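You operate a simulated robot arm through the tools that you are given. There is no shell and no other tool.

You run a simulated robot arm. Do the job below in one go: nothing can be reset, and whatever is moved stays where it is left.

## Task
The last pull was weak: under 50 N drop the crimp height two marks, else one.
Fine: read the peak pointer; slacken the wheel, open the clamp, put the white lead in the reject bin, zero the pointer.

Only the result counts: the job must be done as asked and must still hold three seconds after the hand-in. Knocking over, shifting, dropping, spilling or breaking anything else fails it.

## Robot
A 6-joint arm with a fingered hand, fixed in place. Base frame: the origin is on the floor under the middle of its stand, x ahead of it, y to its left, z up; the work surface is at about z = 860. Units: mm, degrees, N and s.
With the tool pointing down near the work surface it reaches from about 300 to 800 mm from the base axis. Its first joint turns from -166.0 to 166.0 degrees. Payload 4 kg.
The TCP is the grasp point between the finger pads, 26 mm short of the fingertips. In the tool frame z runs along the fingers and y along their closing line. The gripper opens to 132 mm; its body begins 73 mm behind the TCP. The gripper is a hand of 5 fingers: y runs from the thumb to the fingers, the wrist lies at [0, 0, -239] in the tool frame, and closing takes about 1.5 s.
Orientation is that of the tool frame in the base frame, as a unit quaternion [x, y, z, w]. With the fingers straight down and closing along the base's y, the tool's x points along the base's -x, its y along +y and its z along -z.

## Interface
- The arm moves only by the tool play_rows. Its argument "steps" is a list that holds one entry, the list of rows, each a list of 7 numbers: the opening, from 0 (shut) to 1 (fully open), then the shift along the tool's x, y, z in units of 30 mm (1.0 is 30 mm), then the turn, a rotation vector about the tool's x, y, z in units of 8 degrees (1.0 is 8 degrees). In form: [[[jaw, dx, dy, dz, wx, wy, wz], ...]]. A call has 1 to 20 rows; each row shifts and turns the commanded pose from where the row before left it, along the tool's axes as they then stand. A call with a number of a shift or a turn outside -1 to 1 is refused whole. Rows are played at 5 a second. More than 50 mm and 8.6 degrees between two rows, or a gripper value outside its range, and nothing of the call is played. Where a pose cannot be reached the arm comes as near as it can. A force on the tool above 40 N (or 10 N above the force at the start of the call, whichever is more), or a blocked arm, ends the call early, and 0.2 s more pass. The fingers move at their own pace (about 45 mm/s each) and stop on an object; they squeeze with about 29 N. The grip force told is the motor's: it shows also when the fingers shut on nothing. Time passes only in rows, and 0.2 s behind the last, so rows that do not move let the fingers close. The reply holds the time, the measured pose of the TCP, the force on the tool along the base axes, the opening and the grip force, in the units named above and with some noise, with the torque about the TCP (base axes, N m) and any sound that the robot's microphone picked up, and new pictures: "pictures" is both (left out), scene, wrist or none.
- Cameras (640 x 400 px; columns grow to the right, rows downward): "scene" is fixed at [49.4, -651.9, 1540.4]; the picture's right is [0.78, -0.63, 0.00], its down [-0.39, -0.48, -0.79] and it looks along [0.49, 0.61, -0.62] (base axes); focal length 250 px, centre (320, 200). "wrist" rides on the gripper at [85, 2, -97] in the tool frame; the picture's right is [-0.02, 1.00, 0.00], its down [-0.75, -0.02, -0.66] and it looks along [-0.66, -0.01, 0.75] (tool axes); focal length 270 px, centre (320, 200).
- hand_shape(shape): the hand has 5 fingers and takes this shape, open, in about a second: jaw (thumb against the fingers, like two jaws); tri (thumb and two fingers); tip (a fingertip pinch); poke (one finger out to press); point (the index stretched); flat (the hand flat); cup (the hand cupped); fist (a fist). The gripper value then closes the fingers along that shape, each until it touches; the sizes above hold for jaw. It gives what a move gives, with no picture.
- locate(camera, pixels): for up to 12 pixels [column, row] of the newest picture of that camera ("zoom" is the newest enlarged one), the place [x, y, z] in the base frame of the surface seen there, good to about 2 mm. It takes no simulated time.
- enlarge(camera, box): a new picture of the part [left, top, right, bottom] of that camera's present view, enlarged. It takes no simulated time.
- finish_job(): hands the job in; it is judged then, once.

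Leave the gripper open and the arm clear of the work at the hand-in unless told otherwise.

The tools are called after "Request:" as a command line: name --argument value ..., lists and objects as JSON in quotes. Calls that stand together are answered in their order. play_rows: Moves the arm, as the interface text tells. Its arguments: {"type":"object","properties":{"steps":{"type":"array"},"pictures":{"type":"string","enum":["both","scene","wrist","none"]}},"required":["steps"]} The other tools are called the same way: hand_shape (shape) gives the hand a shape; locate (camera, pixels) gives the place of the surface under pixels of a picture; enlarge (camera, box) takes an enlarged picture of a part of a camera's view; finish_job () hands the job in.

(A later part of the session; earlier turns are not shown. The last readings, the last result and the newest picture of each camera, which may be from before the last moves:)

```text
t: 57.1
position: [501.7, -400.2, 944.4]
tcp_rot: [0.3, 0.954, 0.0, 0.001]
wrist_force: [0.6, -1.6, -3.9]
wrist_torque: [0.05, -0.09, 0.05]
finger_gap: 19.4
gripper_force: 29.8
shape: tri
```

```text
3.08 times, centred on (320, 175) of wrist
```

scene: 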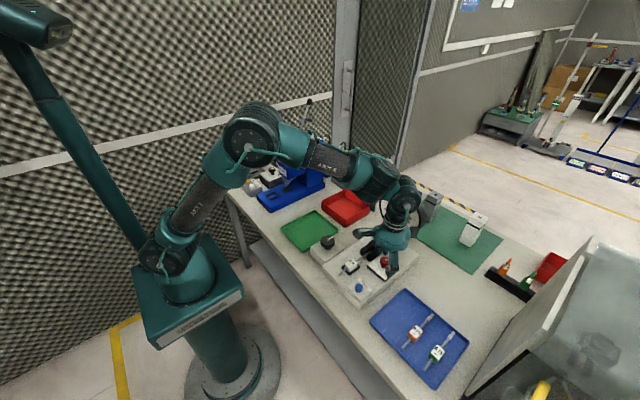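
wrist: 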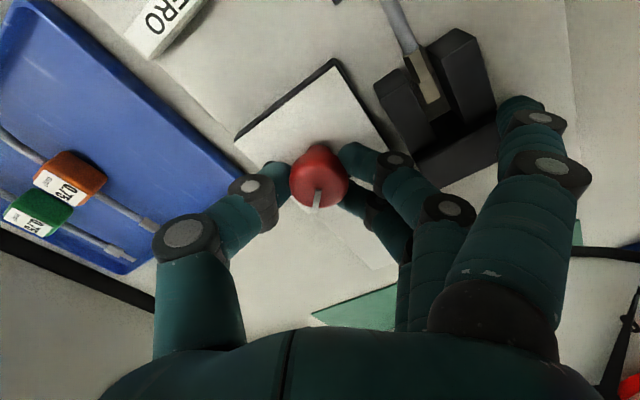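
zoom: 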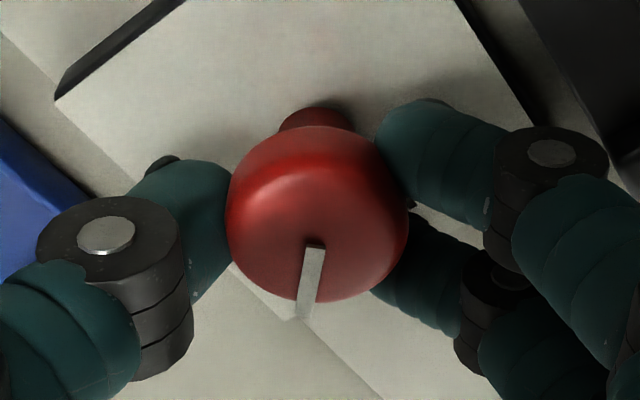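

Good grip (gap 19 mm, 30 N). Turning 36° counter-clockwise first.

Request:
play_rows --steps '[[[0, 0, 0, 0, 0, 0, -0.5], [0, 0, 0, 0, 0, 0, -0.5], [0, 0, 0, 0, 0, 0, -0.5], [0, 0, 0, 0, 0, 0, -0.5], [0, 0, 0, 0, 0, 0, -0.5], [0, 0, 0, 0, 0, 0, -0.5], [0, 0, 0, 0, 0, 0, -0.5], [0, 0, 0, 0, 0, 0, -0.5], [0, 0, 0, 0, 0, 0, -0.5], [0, 0, 0, 0, 0, 0, 0]]]'

Request:
enlarge --camera "wrist" --box '[240, 110, 400, 240]'

```text
t: 59.3
position: [501.5, -399.9, 944.9]
tcp_rot: [-0.009, 1.0, 0.0, 0.0]
wrist_force: [9.2, -0.5, -9.7]
wrist_torque: [0.11, -0.17, -0.07]
finger_gap: 19.4
gripper_force: 28.6
shape: tri
```

scene: 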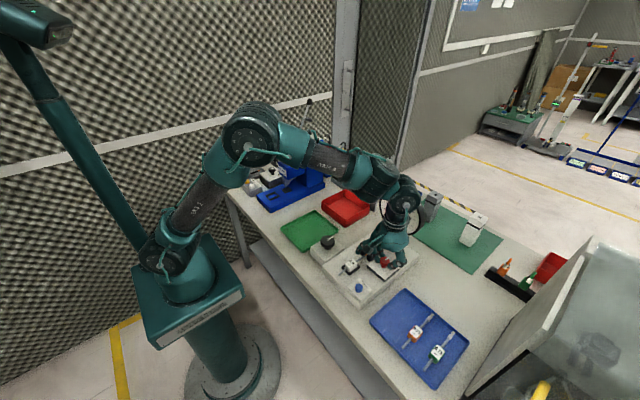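
wrist: 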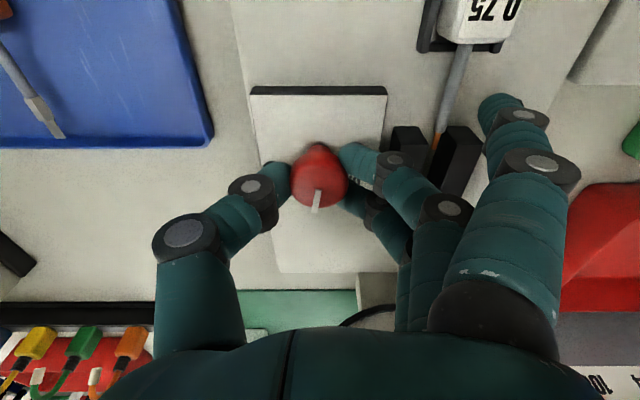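

```text
3.08 times, centred on (320, 175) of wrist
```

zoom: 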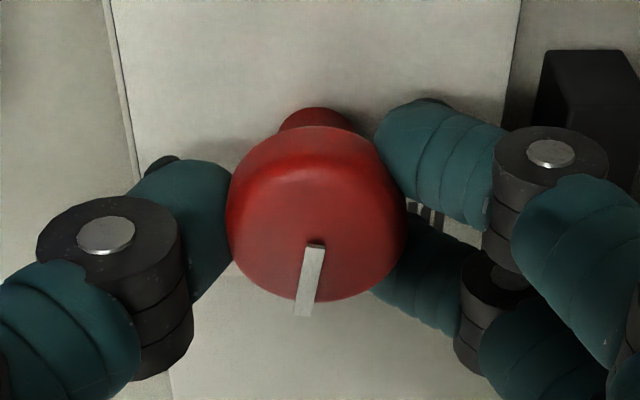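

The knob follows the hand. Continue another 44° counter-clockwise.

Request:
play_rows --steps '[[[0, 0, 0, 0, 0, 0, -0.5], [0, 0, 0, 0, 0, 0, -0.5], [0, 0, 0, 0, 0, 0, -0.5], [0, 0, 0, 0, 0, 0, -0.5], [0, 0, 0, 0, 0, 0, -0.5], [0, 0, 0, 0, 0, 0, -0.5], [0, 0, 0, 0, 0, 0, -0.5], [0, 0, 0, 0, 0, 0, -0.5], [0, 0, 0, 0, 0, 0, -0.5], [0, 0, 0, 0, 0, 0, -0.5], [0, 0, 0, 0, 0, 0, -0.5], [0, 0, 0, 0, 0, 0, 0]]]'

Request:
enlarge --camera "wrist" --box '[240, 110, 400, 240]'

```text
t: 61.9
position: [508.6, -392.3, 947.2]
tcp_rot: [-0.379, 0.925, 0.001, 0.006]
wrist_force: [-4.9, -12.2, -4.5]
wrist_torque: [-0.16, 0.14, 0.07]
finger_gap: 15.4
gripper_force: 28.7
shape: tri
out of reach, approached as far as the arm can: row 11
```

scene: 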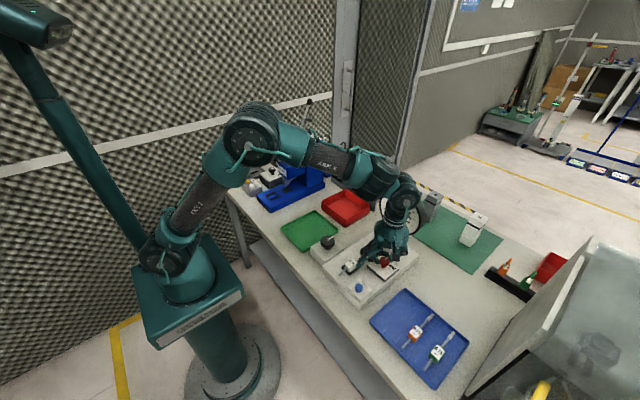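
wrist: 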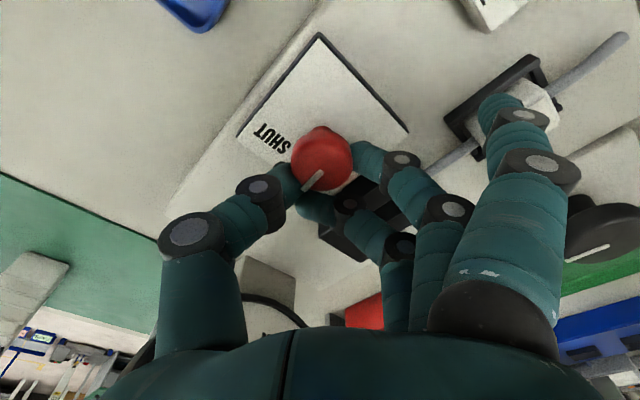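

```text
3.08 times, centred on (320, 175) of wrist
```

zoom: 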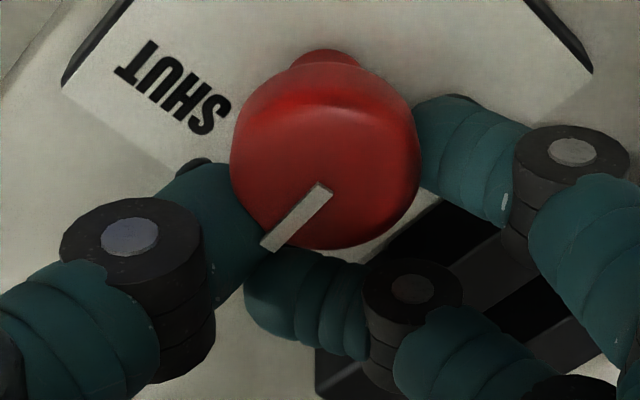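

The arm reached its wrist limit near −43° and the hand slipped off-centre; the knob mark is about half-way (≈0°). I'll open slightly (gap ~36 mm, to stay off the clamp), lift straight up, and turn back.

Request:
play_rows --steps '[[[0.15, 0, 0, 0, 0, 0, 0], [0.2, 0, 0, 0, 0, 0, 0], [0.27, 0, 0, 0, 0, 0, 0], [0.27, 0, 0, 0, 0, 0, 0], [0.27, 0, 0, -0.3, 0, 0, 0], [0.27, 0, 0, -0.5, 0, 0, 0], [0.27, 0, 0, -0.7, 0, 0, 0], [0.27, 0, 0, 0, 0, 0, 0]]]'

Request:
enlarge --camera "wrist" --box '[240, 60, 400, 190]'

```text
t: 63.7
position: [510.7, -388.5, 991.1]
tcp_rot: [-0.38, 0.925, 0.001, 0.004]
wrist_force: [0.0, -0.9, -0.2]
wrist_torque: [-0.02, -0.01, 0.02]
finger_gap: 35.0
gripper_force: 0.0
shape: tri
out of reach, approached as far as the arm can: row 5
```

scene: 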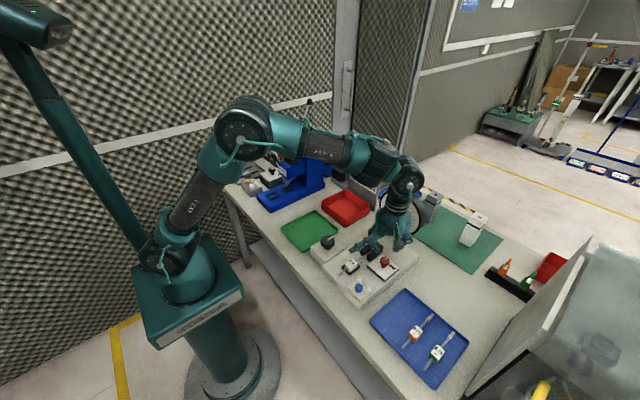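
wrist: 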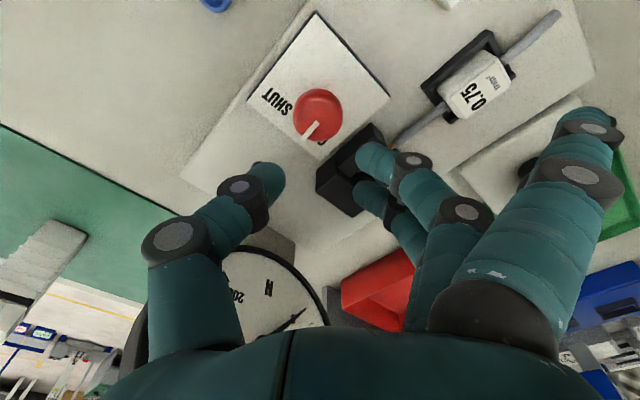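

```text
3.08 times, centred on (320, 125) of wrist
```

zoom: 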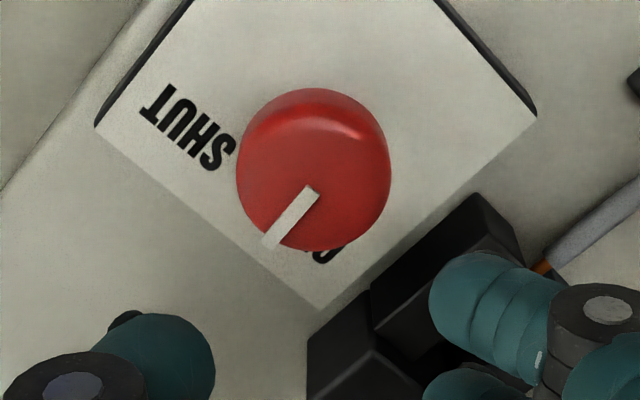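

Mark now about half-way between SHUT and OPEN. I turn the hand back to about +35° at this height and re-centre.

Request:
play_rows --steps '[[[0.42, 0, 0, 0, 0, 0, 1], [0.42, 0, 0, 0, 0, 0, 1], [0.42, 0, 0, 0, 0, 0, 1], [0.42, 0, 0, 0, 0, 0, 1], [0.42, 0, 0, 0, 0, 0, 1], [0.42, 0, 0, 0, 0, 0, 1], [0.42, 0, 0, 0, 0, 0, 1], [0.42, 0, 0, 0, 0, 0, 1], [0.42, 0, 0, 0, 0, 0, 1], [0.42, 0, 0, 0, 0, 0, 1], [0.42, 0, 0, 0, 0, 0, 0]]]'

Request:
enlarge --camera "wrist" --box '[240, 80, 400, 210]'

```text
t: 66.1
position: [509.8, -389.3, 990.4]
tcp_rot: [0.301, 0.953, 0.001, 0.001]
wrist_force: [0.0, 0.4, -0.3]
wrist_torque: [0.0, 0.01, 0.06]
finger_gap: 54.5
gripper_force: 0.1
shape: tri
```

scene: 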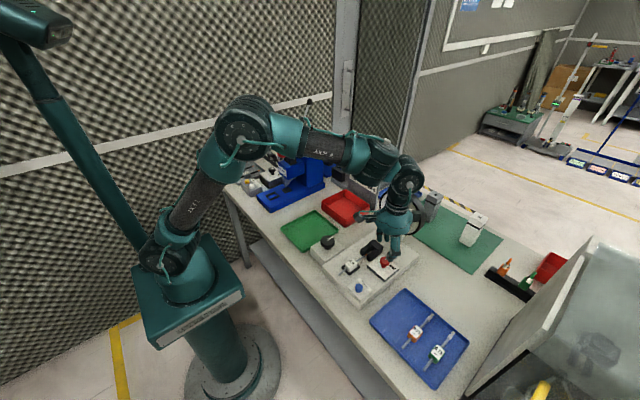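
wrist: 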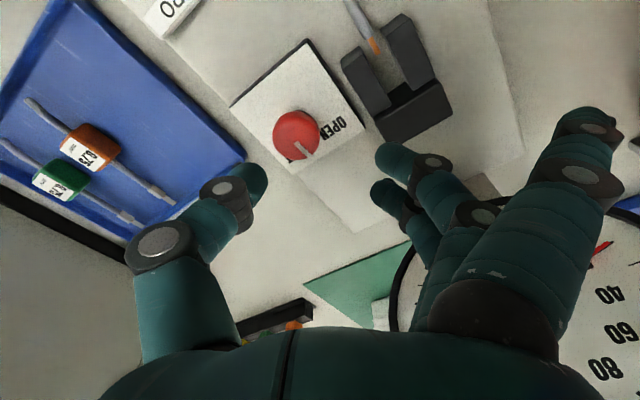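

```text
3.08 times, centred on (320, 145) of wrist
```

zoom: 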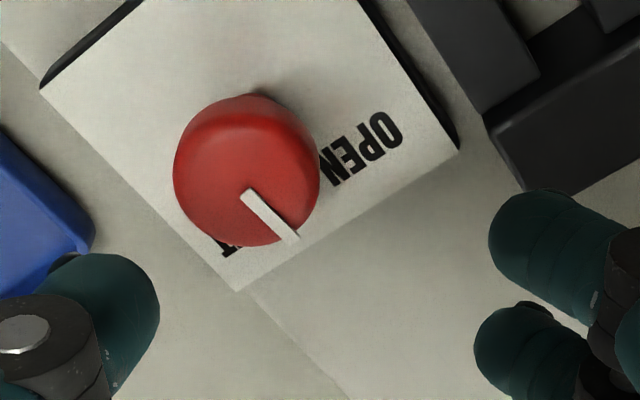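

Mark is at about +10°, 35° more to OPEN. Re-centre on the knob and descend to z≈945.

Request:
play_rows --steps '[[[0.42, 0.043, -0.45, 0, 0, 0, 0], [0.42, 0, 0, 0.375, 0, 0, 0], [0.42, 0, 0, 0.375, 0, 0, 0], [0.42, 0, 0, 0.375, 0, 0, 0], [0.42, 0, 0, 0.375, 0, 0, 0], [0.42, 0, 0, 0, 0, 0, 0]]]'

Request:
enlarge --camera "wrist" --box '[240, 110, 400, 240]'

```text
t: 67.5
position: [502.0, -401.2, 945.9]
tcp_rot: [0.301, 0.954, -0.001, 0.0]
wrist_force: [-1.2, 0.6, -0.3]
wrist_torque: [-0.02, 0.03, -0.02]
finger_gap: 54.8
gripper_force: 0.0
shape: tri
```

scene: 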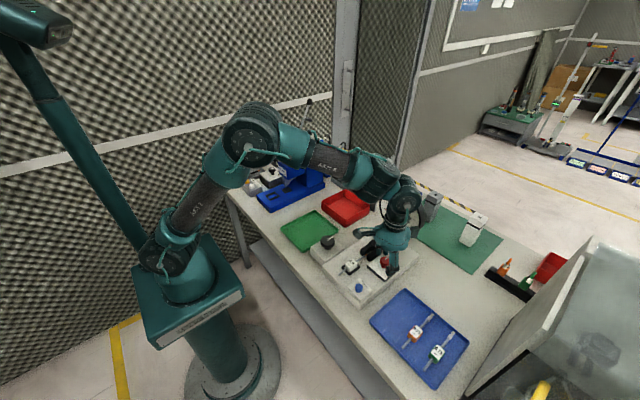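
wrist: 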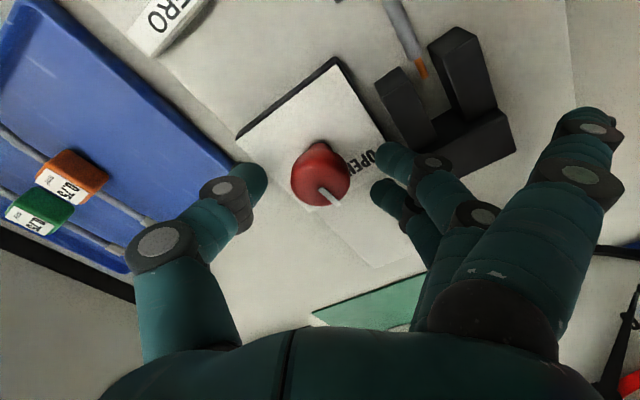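

```text
3.08 times, centred on (320, 175) of wrist
```

zoom: 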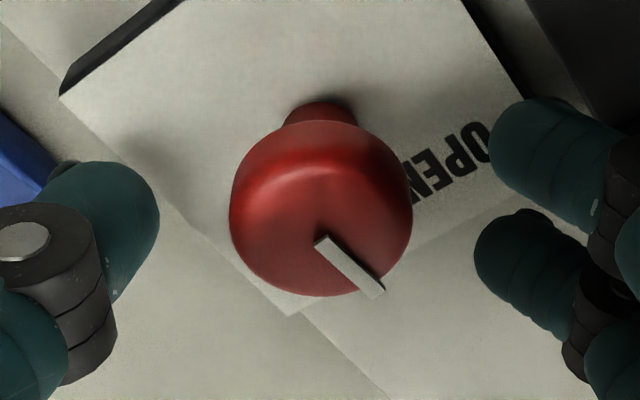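

The clamp now seems wider and the lead end looks different. I'll enlarge that area before continuing.

Request:
enlarge --camera "wrist" --box '[350, 0, 540, 150]'

Request:
enlarge --camera "scene" --box '[335, 230, 405, 280]'

```text
2.67 times, centred on (445, 75) of wrist
```

zoom: 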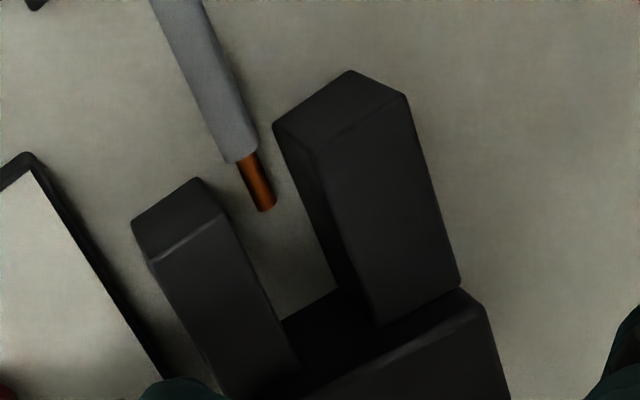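

```text
8.00 times, centred on (370, 255) of scene
```

zoom: 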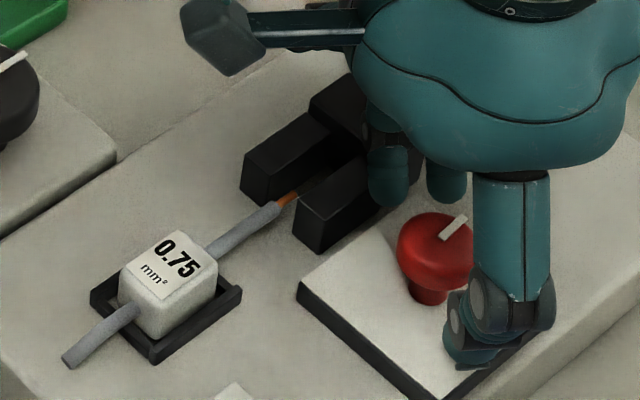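

The clamp has visibly opened; the lead now ends in bare copper, free of the jaws. The knob still needs ~35° to reach OPEN fully. Gripping it again.

Request:
play_rows --steps '[[[0.3, 0, 0, 0, 0, 0, 0], [0.2, 0, 0, 0, 0, 0, 0], [0.1, 0, 0, 0, 0, 0, 0], [0, 0, 0, 0, 0, 0, 0], [0, 0, 0, 0, 0, 0, 0], [0, 0, 0, 0, 0, 0, 0], [0, 0, 0, 0, 0, 0, 0], [0, 0, 0, 0, 0, 0, -0.5], [0, 0, 0, 0, 0, 0, -0.5], [0, 0, 0, 0, 0, 0, -0.5], [0, 0, 0, 0, 0, 0, -0.5], [0, 0, 0, 0, 0, 0, -0.5], [0, 0, 0, 0, 0, 0, -0.5], [0, 0, 0, 0, 0, 0, -0.5], [0, 0, 0, 0, 0, 0, 0]]]'

Request:
enlarge --camera "wrist" --box '[240, 110, 400, 240]'

```text
t: 70.7
position: [500.9, -400.1, 945.5]
tcp_rot: [0.06, 0.998, 0.0, 0.001]
wrist_force: [10.3, -3.2, -3.9]
wrist_torque: [0.02, -0.21, -0.03]
finger_gap: 19.7
gripper_force: 28.9
shape: tri
```

scene: 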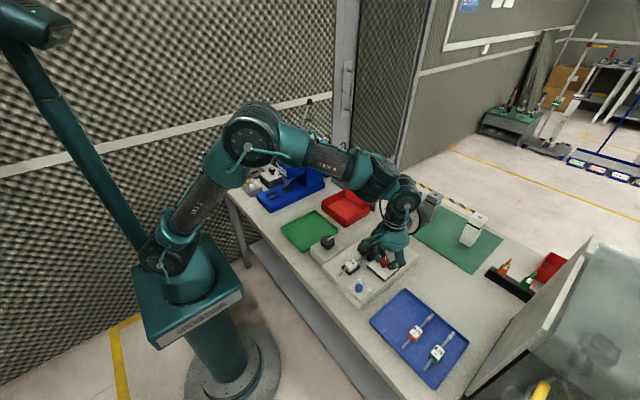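
wrist: 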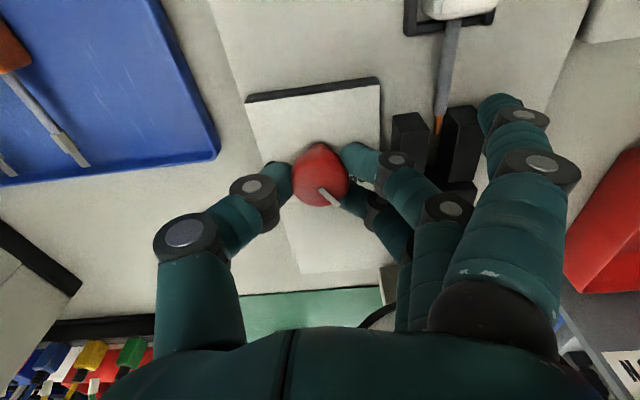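

```text
3.08 times, centred on (320, 175) of wrist
```

zoom: 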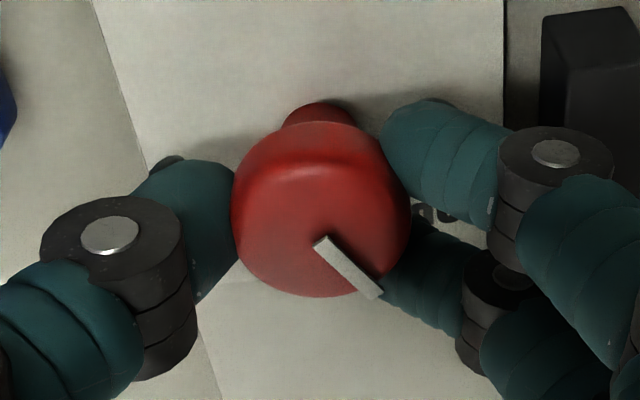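

Mark now at ≈ +38°. Turning 12° more, looking for the stop at OPEN.

Request:
play_rows --steps '[[[0, 0, 0, 0, 0, 0, -0.5], [0, 0, 0, 0, 0, 0, -0.5], [0, 0, 0, 0, 0, 0, -0.5], [0, 0, 0, 0, 0, 0, 0]]]'

Request:
enlarge --camera "wrist" --box '[240, 110, 400, 240]'

```text
t: 71.7
position: [502.7, -401.1, 946.7]
tcp_rot: [-0.044, 0.999, 0.0, 0.001]
wrist_force: [12.2, 1.5, -3.3]
wrist_torque: [0.16, -0.19, -0.03]
finger_gap: 19.4
gripper_force: 28.9
shape: tri
```

scene: 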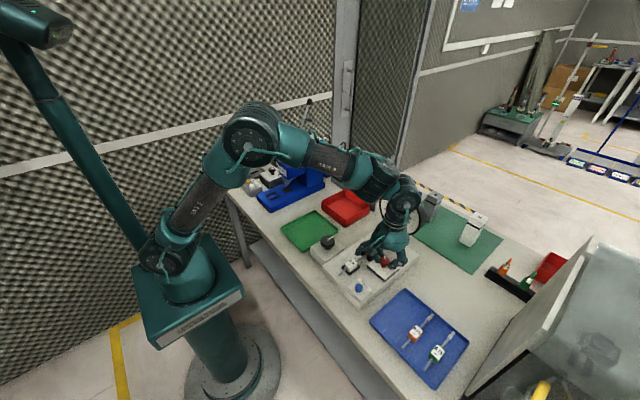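
wrist: 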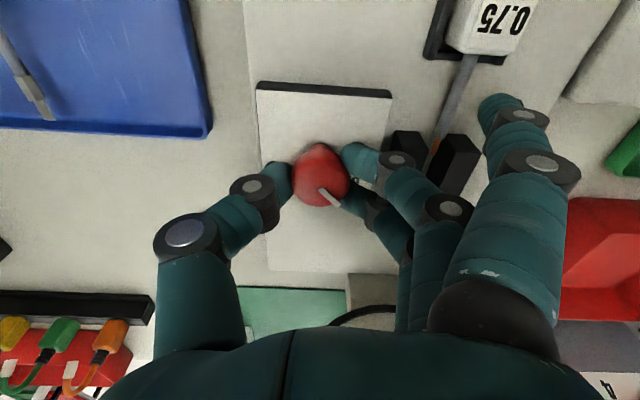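

```text
3.08 times, centred on (320, 175) of wrist
```

zoom: 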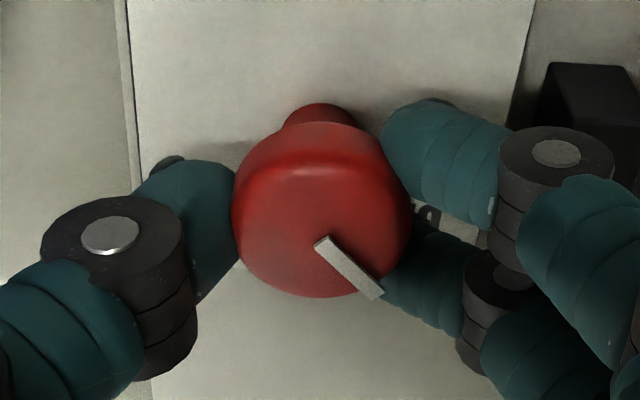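

Mark now at ≈43°. A last 3° nudge, then release and lift to verify.

Request:
play_rows --steps '[[[0, 0, 0, 0, 0, 0, -0.35], [0, 0, 0, 0, 0, 0, 0], [0.15, 0, 0, 0, 0, 0, 0], [0.3, 0, 0, 0, 0, 0, 0], [0.4, 0, 0, 0, 0, 0, 0], [0.4, 0, 0, 0, 0, 0, 0], [0.4, 0, 0, 0, 0, 0, 0], [0.4, 0, 0, -0.4, 0, 0, 0], [0.4, 0, 0, -0.8, 0, 0, 0], [0.4, 0, 0, -0.8, 0, 0, 0], [0.4, 0, 0, -0.8, 0, 0, 0], [0.4, 0, 0, 0, 0, 0, 0]]]'

Request:
enlarge --camera "wrist" --box '[260, 40, 440, 180]'

```text
t: 74.3
position: [500.5, -399.7, 1029.1]
tcp_rot: [-0.069, 0.998, 0.001, 0.001]
wrist_force: [-0.5, 0.4, -1.5]
wrist_torque: [0.01, -0.01, 0.04]
finger_gap: 52.2
gripper_force: 0.0
shape: tri
```

scene: 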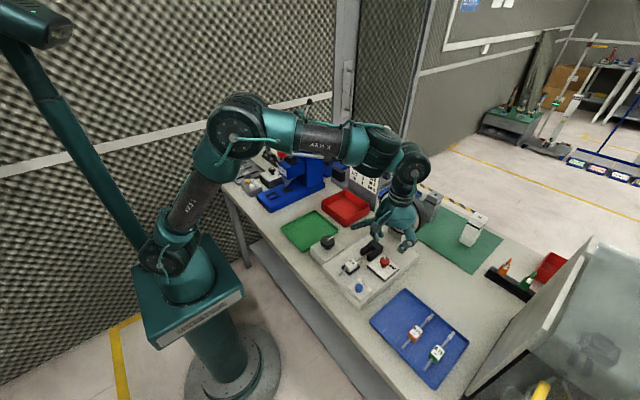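
wrist: 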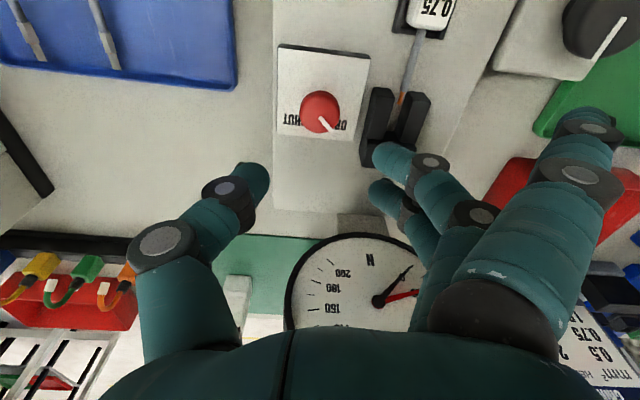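

```text
2.86 times, centred on (350, 110) of wrist
```

zoom: 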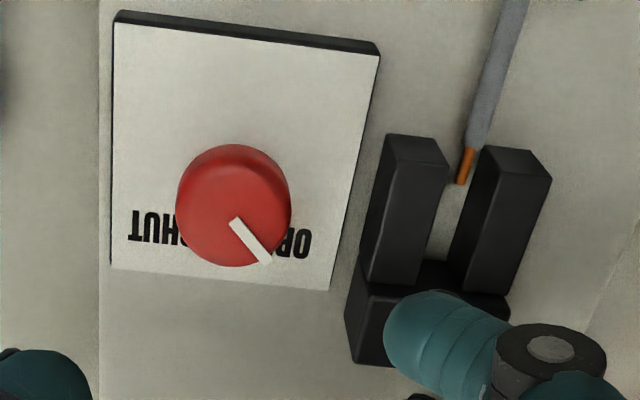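

The knob mark points at OPEN (~46°) and the jaws are open. Next the white lead: rotate hand to straight, move above the block (≈424,−334) at z≈1000 and look.

Request:
play_rows --steps '[[[0.45, 0, 0, 0, 0, 0, 1], [0.45, 0.845, 0.733, 0, 0, 0, 0], [0.45, 0.845, 0.733, 0, 0, 0, 0], [0.45, 0.845, 0.733, 0, 0, 0, 0], [0.45, 0, 0, 0.5, 0, 0, 0], [0.45, 0, 0, 0.5, 0, 0, 0], [0.45, 0, 0, 0, 0, 0, 0]]]'

Request:
enlarge --camera "wrist" --box '[240, 60, 400, 200]'

Request:
enlarge --camera "scene" --box '[320, 230, 410, 300]'

```text
t: 75.9
position: [425.4, -332.8, 998.3]
tcp_rot: [0.002, 1.0, 0.0, 0.0]
wrist_force: [-1.1, 0.4, 0.0]
wrist_torque: [0.0, 0.03, 0.0]
finger_gap: 58.7
gripper_force: 0.1
shape: tri
```

scene: 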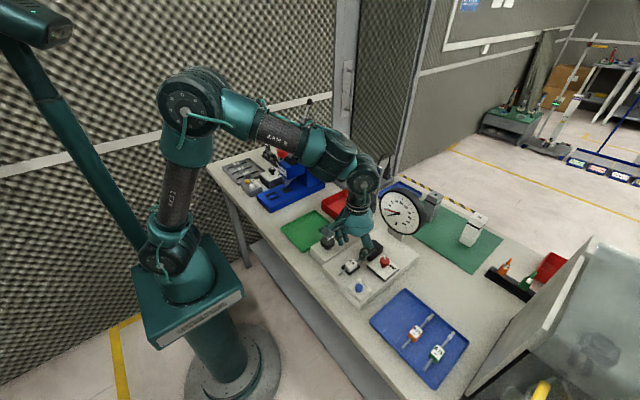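
wrist: 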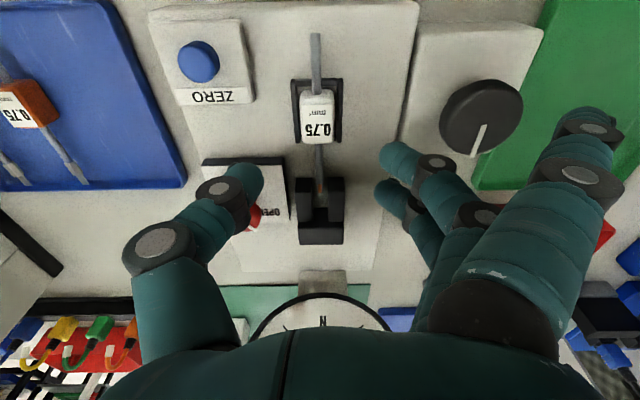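

```text
2.86 times, centred on (320, 130) of wrist
```

zoom: 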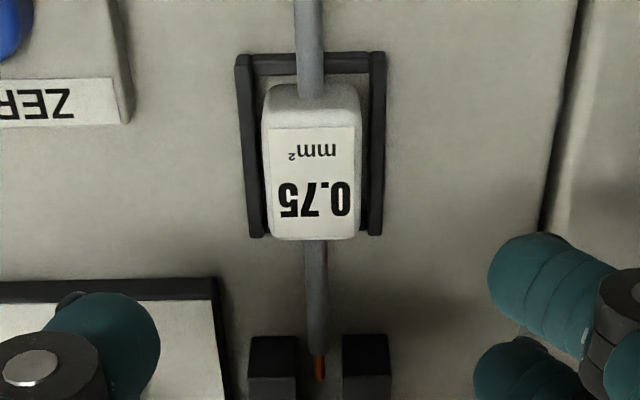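

```text
5.71 times, centred on (365, 265) of scene
```

zoom: 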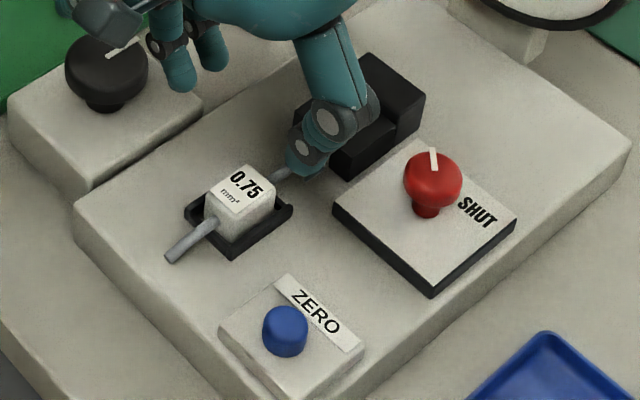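

The block (24 mm wide, top z≈920) sits in a low cradle, walls z≈903. Before descending I check where the idle outer finger would be relative to the wheel (top z 934).

Request:
locate --camera "wrist" --pixels '[[590, 112], [570, 112], [608, 115], [575, 170], [395, 150], [385, 190], [250, 172], [318, 110], [318, 135], [302, 110], [338, 110], [318, 55]]'

Request:
enlarge --camera "scene" --box '[300, 190, 410, 280]'

```text
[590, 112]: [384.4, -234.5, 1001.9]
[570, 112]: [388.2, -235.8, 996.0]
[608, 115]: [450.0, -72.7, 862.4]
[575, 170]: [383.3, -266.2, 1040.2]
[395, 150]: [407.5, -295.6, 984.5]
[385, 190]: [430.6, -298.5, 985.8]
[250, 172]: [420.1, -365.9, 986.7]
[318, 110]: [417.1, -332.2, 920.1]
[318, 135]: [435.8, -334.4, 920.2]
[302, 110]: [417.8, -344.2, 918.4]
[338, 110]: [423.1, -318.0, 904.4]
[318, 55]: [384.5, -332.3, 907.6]
```

```text
4.44 times, centred on (355, 235) of scene
```

zoom: 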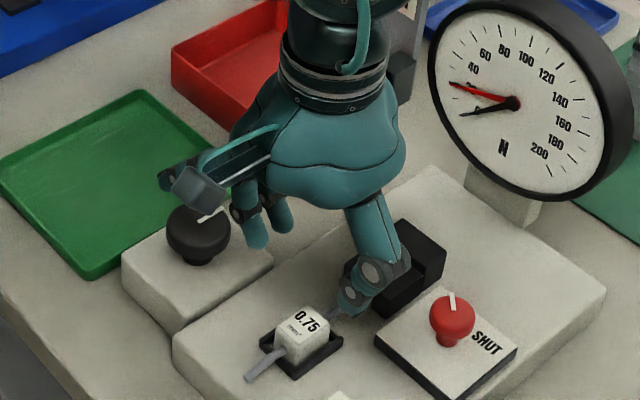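

The idle finger would come within a few mm of the wheel, so I'll use the jaw shape instead (all fingers together). Switching shape here at z≈998 – first rising 40 mm to be safe.

Request:
play_rows --steps '[[[0.45, 0, 0, -0.7, 0, 0, 0], [0.45, 0, 0, -0.7, 0, 0, 0], [0.45, 0, 0, 0, 0, 0, 0]]]' --pictures "none"

Request:
hand_shape --shape "jaw"

Request:
play_rows --steps '[[[0.42, 0, 0, 0, 0, 0, 0], [0.42, 0, 0, 0, 0, 0, 0], [0.42, 0, 0, 0, 0, 0, 0], [0.42, 0, 0, 0, 0, 0, 0], [0.42, 0, 0, 0, 0, 0, 0]]]'

```text
t: 76.7
position: [422.9, -334.5, 1042.6]
tcp_rot: [0.002, 1.0, 0.001, 0.001]
wrist_force: [0.8, -0.2, -0.9]
wrist_torque: [0.01, 0.01, 0.02]
finger_gap: 58.5
gripper_force: 0.1
shape: tri
```

```text
t: 77.6
position: [424.4, -334.6, 1042.7]
tcp_rot: [0.002, 1.0, 0.0, 0.001]
wrist_force: [-0.2, 0.8, -0.2]
wrist_torque: [0.01, 0.0, -0.01]
finger_gap: 131.9
gripper_force: 0.0
shape: jaw
```

```text
t: 78.8
position: [425.1, -333.9, 1041.5]
tcp_rot: [0.002, 1.0, 0.0, 0.001]
wrist_force: [-0.3, 0.9, 0.3]
wrist_torque: [0.02, 0.0, 0.01]
finger_gap: 56.6
gripper_force: 0.0
shape: jaw
```

scene: 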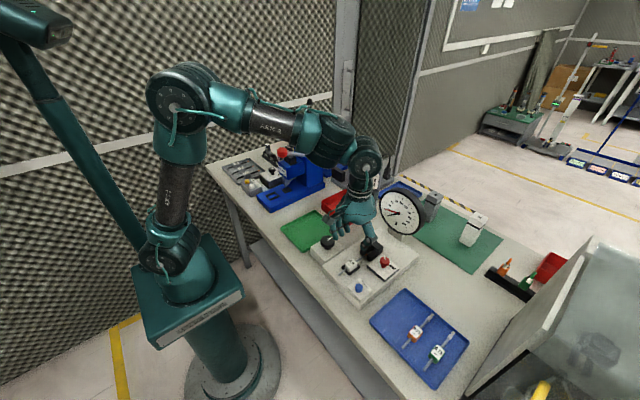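
wrist: 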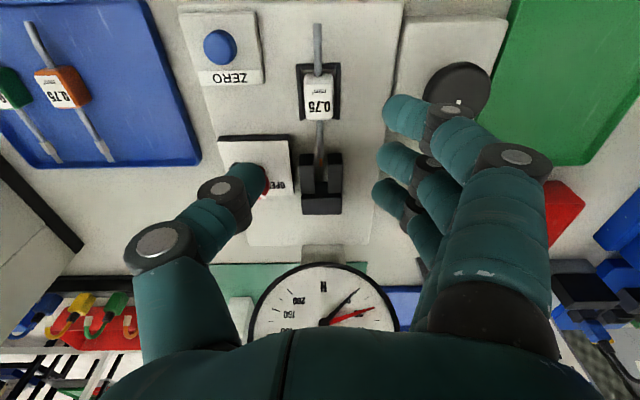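

Let me locate the finger tips in the jaw shape.

Request:
locate --camera "wrist" --pixels '[[400, 115], [395, 158], [385, 195], [428, 260], [255, 178], [245, 175], [435, 115], [410, 205]]'

Request:
enlarge --camera "scene" --box '[300, 180, 410, 280]'

Request:
enlarge --camera "wrist" --box '[360, 80, 480, 280]'

```text
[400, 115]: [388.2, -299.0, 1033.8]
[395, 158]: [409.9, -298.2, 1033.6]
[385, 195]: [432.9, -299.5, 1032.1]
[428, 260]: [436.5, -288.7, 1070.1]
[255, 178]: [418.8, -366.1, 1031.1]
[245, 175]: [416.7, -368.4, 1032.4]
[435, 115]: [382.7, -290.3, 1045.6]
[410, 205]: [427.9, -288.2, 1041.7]
```

```text
4.00 times, centred on (355, 230) of scene
```

zoom: 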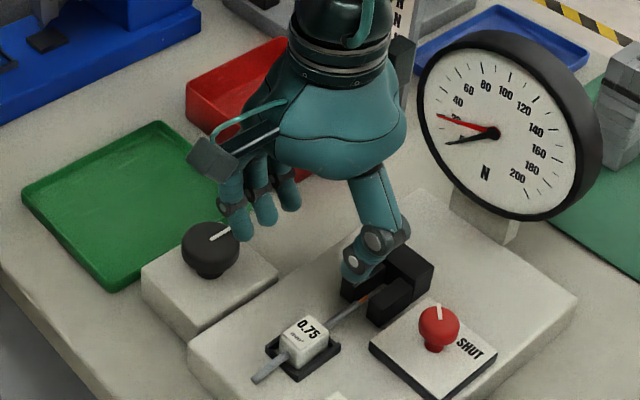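

```text
2.00 times, centred on (420, 180) of wrist
```

zoom: 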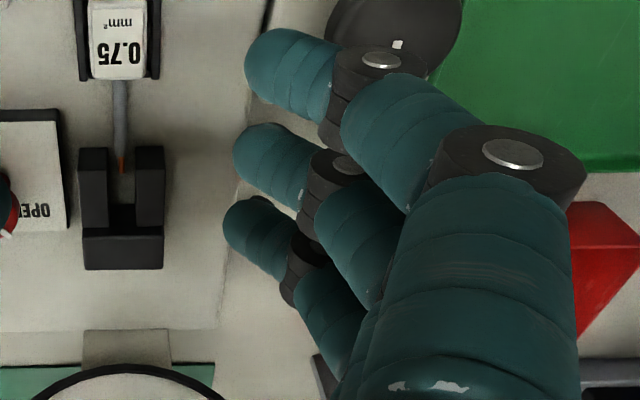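

Jaw fingers span x_t +37…−30, all at the closing line. I'll move to (429,−333.3) and descend to z≈960 first.

Request:
play_rows --steps '[[[0.42, -0.13, 0.02, 0.5, 0, 0, 0], [0.42, 0, 0, 0.75, 0, 0, 0], [0.42, 0, 0, 0.75, 0, 0, 0], [0.42, 0, 0, 0.7, 0, 0, 0], [0.42, 0, 0, 0, 0, 0, 0]]]'

Request:
enlarge --camera "wrist" --box '[230, 80, 430, 250]'

Request:
enlarge --camera "scene" --box '[310, 210, 400, 290]'

```text
t: 80.0
position: [429.9, -331.8, 960.7]
tcp_rot: [0.001, 1.0, 0.0, 0.001]
wrist_force: [0.5, -0.1, -0.4]
wrist_torque: [0.0, 0.01, 0.01]
finger_gap: 56.3
gripper_force: 0.1
shape: jaw
```

scene: 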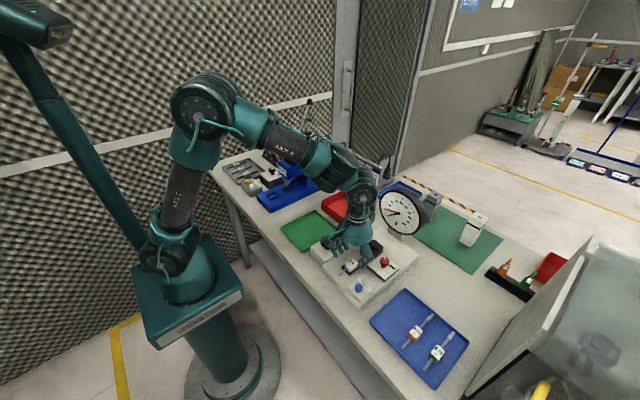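
wrist: 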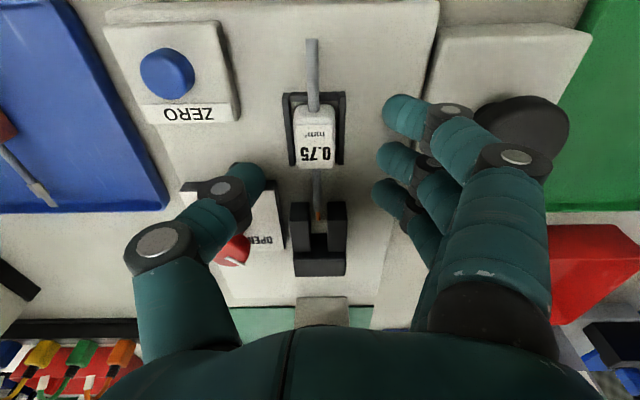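

```text
2.35 times, centred on (330, 165) of wrist
```

zoom: 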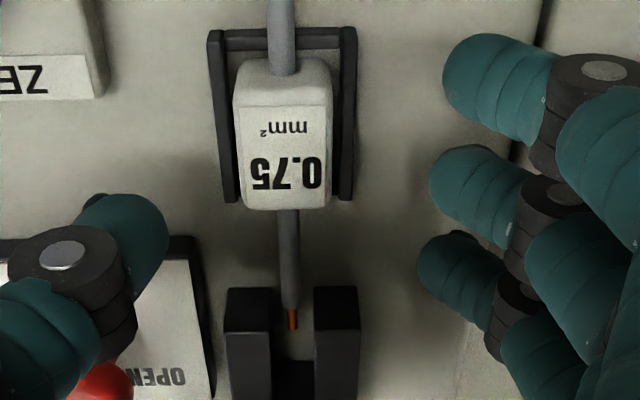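

```text
5.00 times, centred on (355, 250) of scene
```

zoom: 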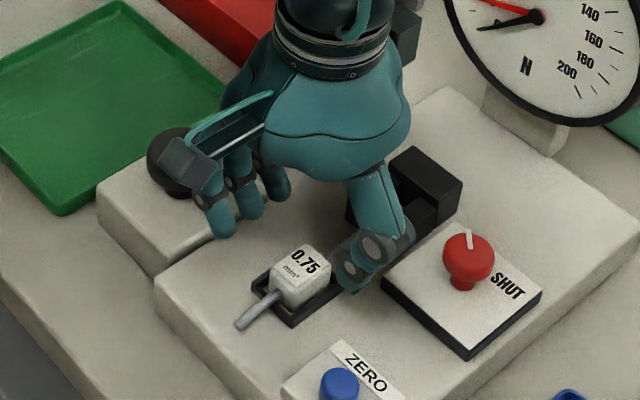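

Aligned within 2 mm. Correct −1.7 mm in y and descend to z≈933.

Request:
play_rows --steps '[[[0.42, 0.03, -0.055, 0.3, 0, 0, 0], [0.42, 0, 0, 0.3, 0, 0, 0], [0.42, 0, 0, 0.32, 0, 0, 0], [0.42, 0, 0, 0, 0, 0, 0]]]'

Request:
enlarge --camera "wrist" --box '[230, 80, 430, 250]'

Request:
enlarge --camera "scene" --box '[310, 210, 400, 290]'

```text
t: 81.0
position: [427.3, -334.9, 933.1]
tcp_rot: [0.001, 1.0, 0.0, 0.002]
wrist_force: [0.2, -0.1, -0.3]
wrist_torque: [0.0, -0.01, 0.0]
finger_gap: 56.4
gripper_force: 0.0
shape: jaw
```

scene: 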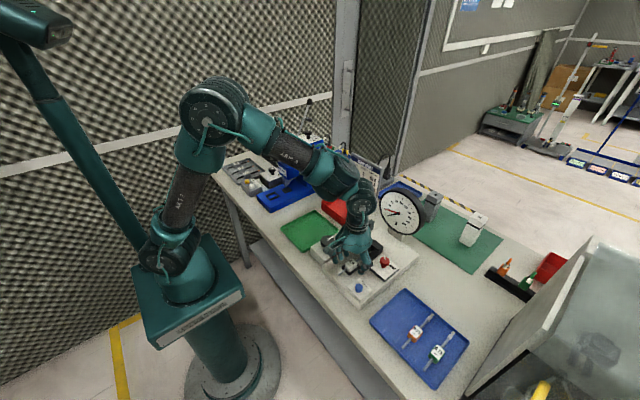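
wrist: 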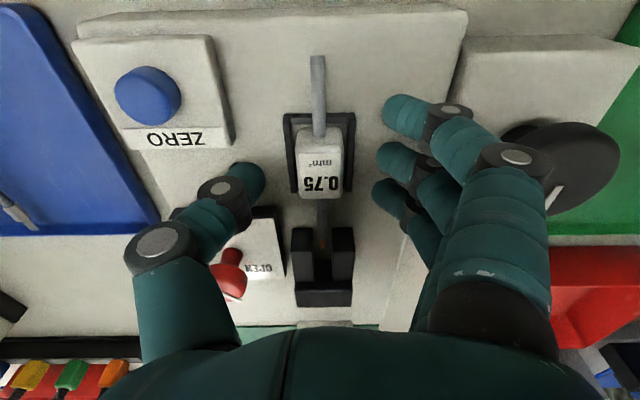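

```text
2.35 times, centred on (330, 165) of wrist
```

zoom: 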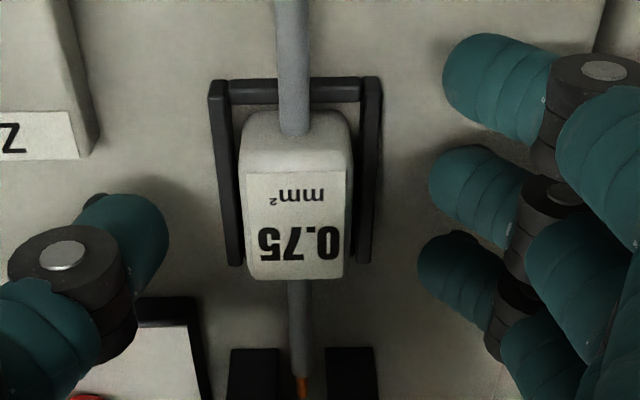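

```text
5.00 times, centred on (355, 250) of scene
```

zoom: 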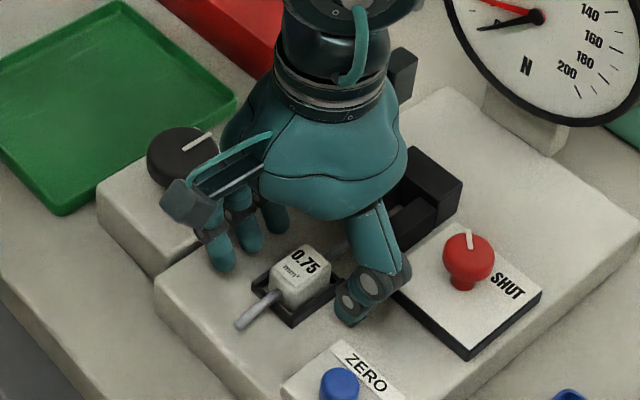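

Fingers straddle the block, centred. Closing gently (target 0.1).

Request:
play_rows --steps '[[[0.35, 0, 0, 0, 0, 0, 0], [0.28, 0, 0, 0, 0, 0, 0], [0.2, 0, 0, 0, 0, 0, 0], [0.15, 0, 0, 0, 0, 0, 0], [0.1, 0, 0, 0, 0, 0, 0], [0.08, 0, 0, 0, 0, 0, 0], [0.08, 0, 0, 0, 0, 0, 0]]]'

Request:
enlarge --camera "wrist" --box '[230, 80, 430, 250]'

```text
t: 82.6
position: [428.2, -335.1, 933.2]
tcp_rot: [0.001, 1.0, 0.0, 0.001]
wrist_force: [-0.7, 1.6, 4.1]
wrist_torque: [0.1, -0.02, 0.03]
finger_gap: 12.7
gripper_force: 29.1
shape: jaw
```

scene: 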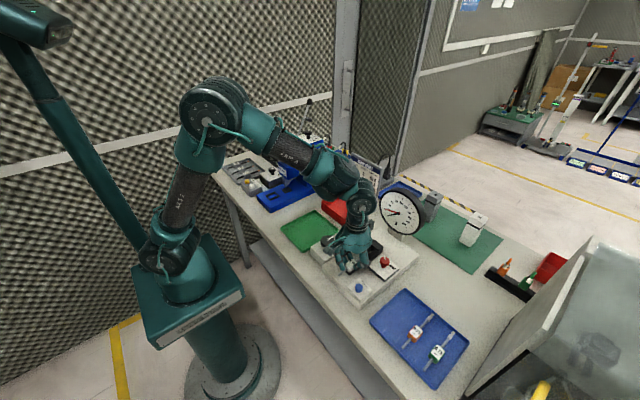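
wrist: 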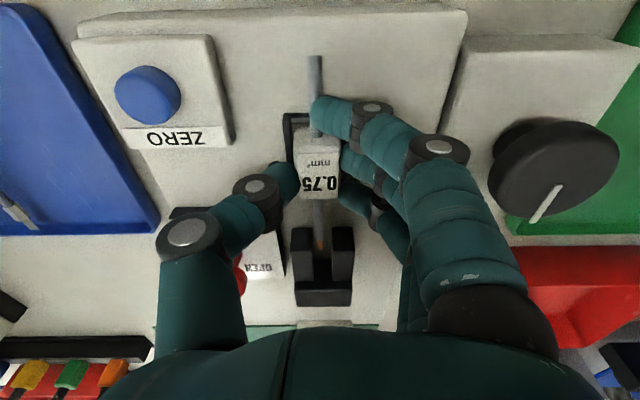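

```text
2.35 times, centred on (330, 165) of wrist
```

zoom: 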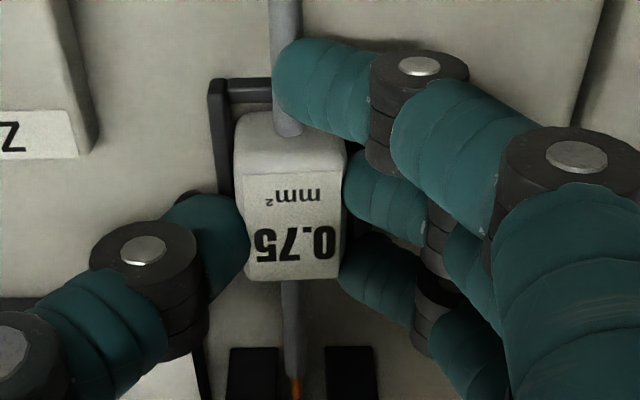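

The block is held (29 N). Lifting slowly 45 mm.

Request:
play_rows --steps '[[[0.06, 0, 0, -0.2, 0, 0, 0], [0.06, 0, 0, -0.3, 0, 0, 0], [0.06, 0, 0, -0.5, 0, 0, 0], [0.06, 0, 0, -0.5, 0, 0, 0], [0.06, 0, 0, 0, 0, 0, 0]]]'

Request:
enlarge --camera "wrist" --box '[230, 80, 430, 250]'

Request:
enlarge --camera "scene" --box '[310, 200, 400, 290]'

```text
t: 83.8
position: [429.7, -335.0, 977.7]
tcp_rot: [0.002, 1.0, 0.0, 0.0]
wrist_force: [0.8, -0.1, -0.5]
wrist_torque: [0.02, -0.02, 0.0]
finger_gap: 13.0
gripper_force: 29.1
shape: jaw
```

scene: 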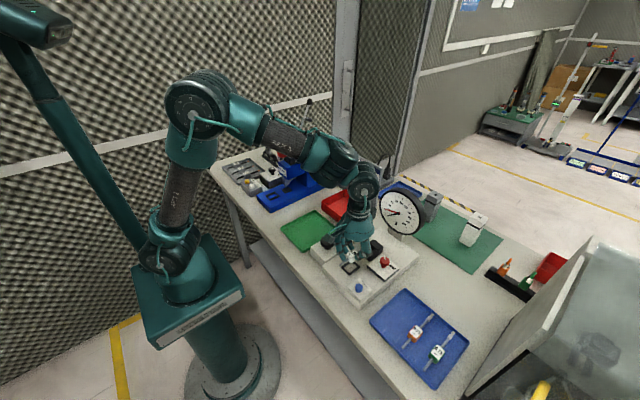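
wrist: 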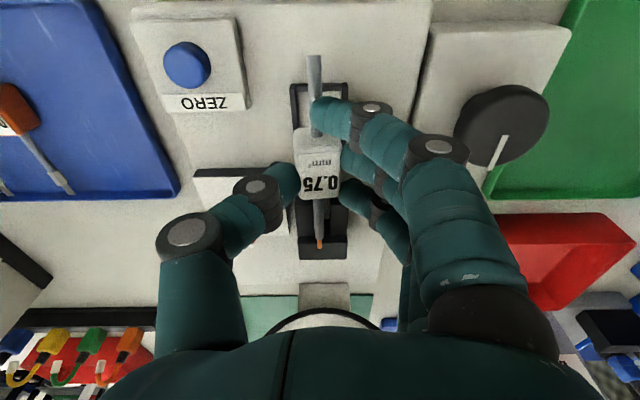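

```text
2.35 times, centred on (330, 165) of wrist
```

zoom: 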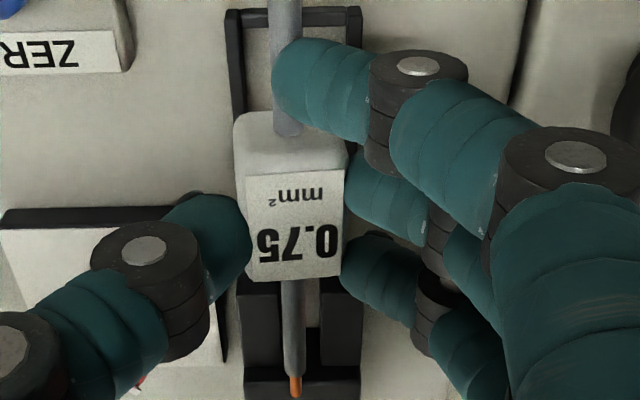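

```text
4.44 times, centred on (355, 245) of scene
```

zoom: 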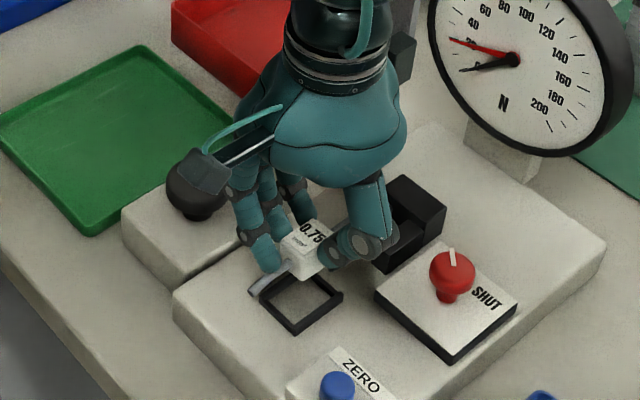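

The lead is out of the cradle, copper end free. Rising to z≈1040 and carrying it toward the red bin (stopping short at x≈560 to measure the bin).

Request:
play_rows --steps '[[[0.06, 0, 0, -0.7, 0, 0, 0], [0.06, 0, 0, -0.7, 0, 0, 0], [0.06, 0, 0, -0.7, 0, 0, 0], [0.06, -0.481, 0.926, 0, 0, 0, 0], [0.06, -0.481, 0.926, 0, 0, 0, 0], [0.06, -0.481, 0.926, 0, 0, 0, 0], [0.06, -0.481, 0.926, 0, 0, 0, 0], [0.06, -0.481, 0.926, 0, 0, 0, 0], [0.06, -0.481, 0.926, 0, 0, 0, 0], [0.06, -0.481, 0.926, 0, 0, 0, 0], [0.06, -0.481, 0.926, 0, 0, 0, 0], [0.06, -0.481, 0.926, 0, 0, 0, 0], [0.06, 0, 0, 0, 0, 0, 0]]]'

```text
t: 86.6
position: [558.0, -86.2, 1041.6]
tcp_rot: [0.002, 1.0, 0.0, 0.001]
wrist_force: [-0.5, 0.1, -0.5]
wrist_torque: [-0.01, 0.03, -0.03]
finger_gap: 12.9
gripper_force: 29.3
shape: jaw
```

scene: 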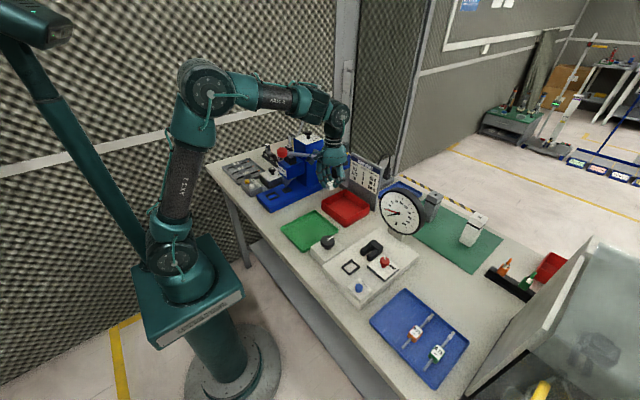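
wrist: 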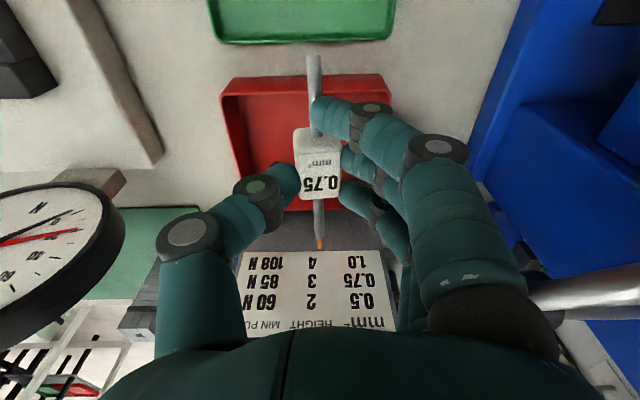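

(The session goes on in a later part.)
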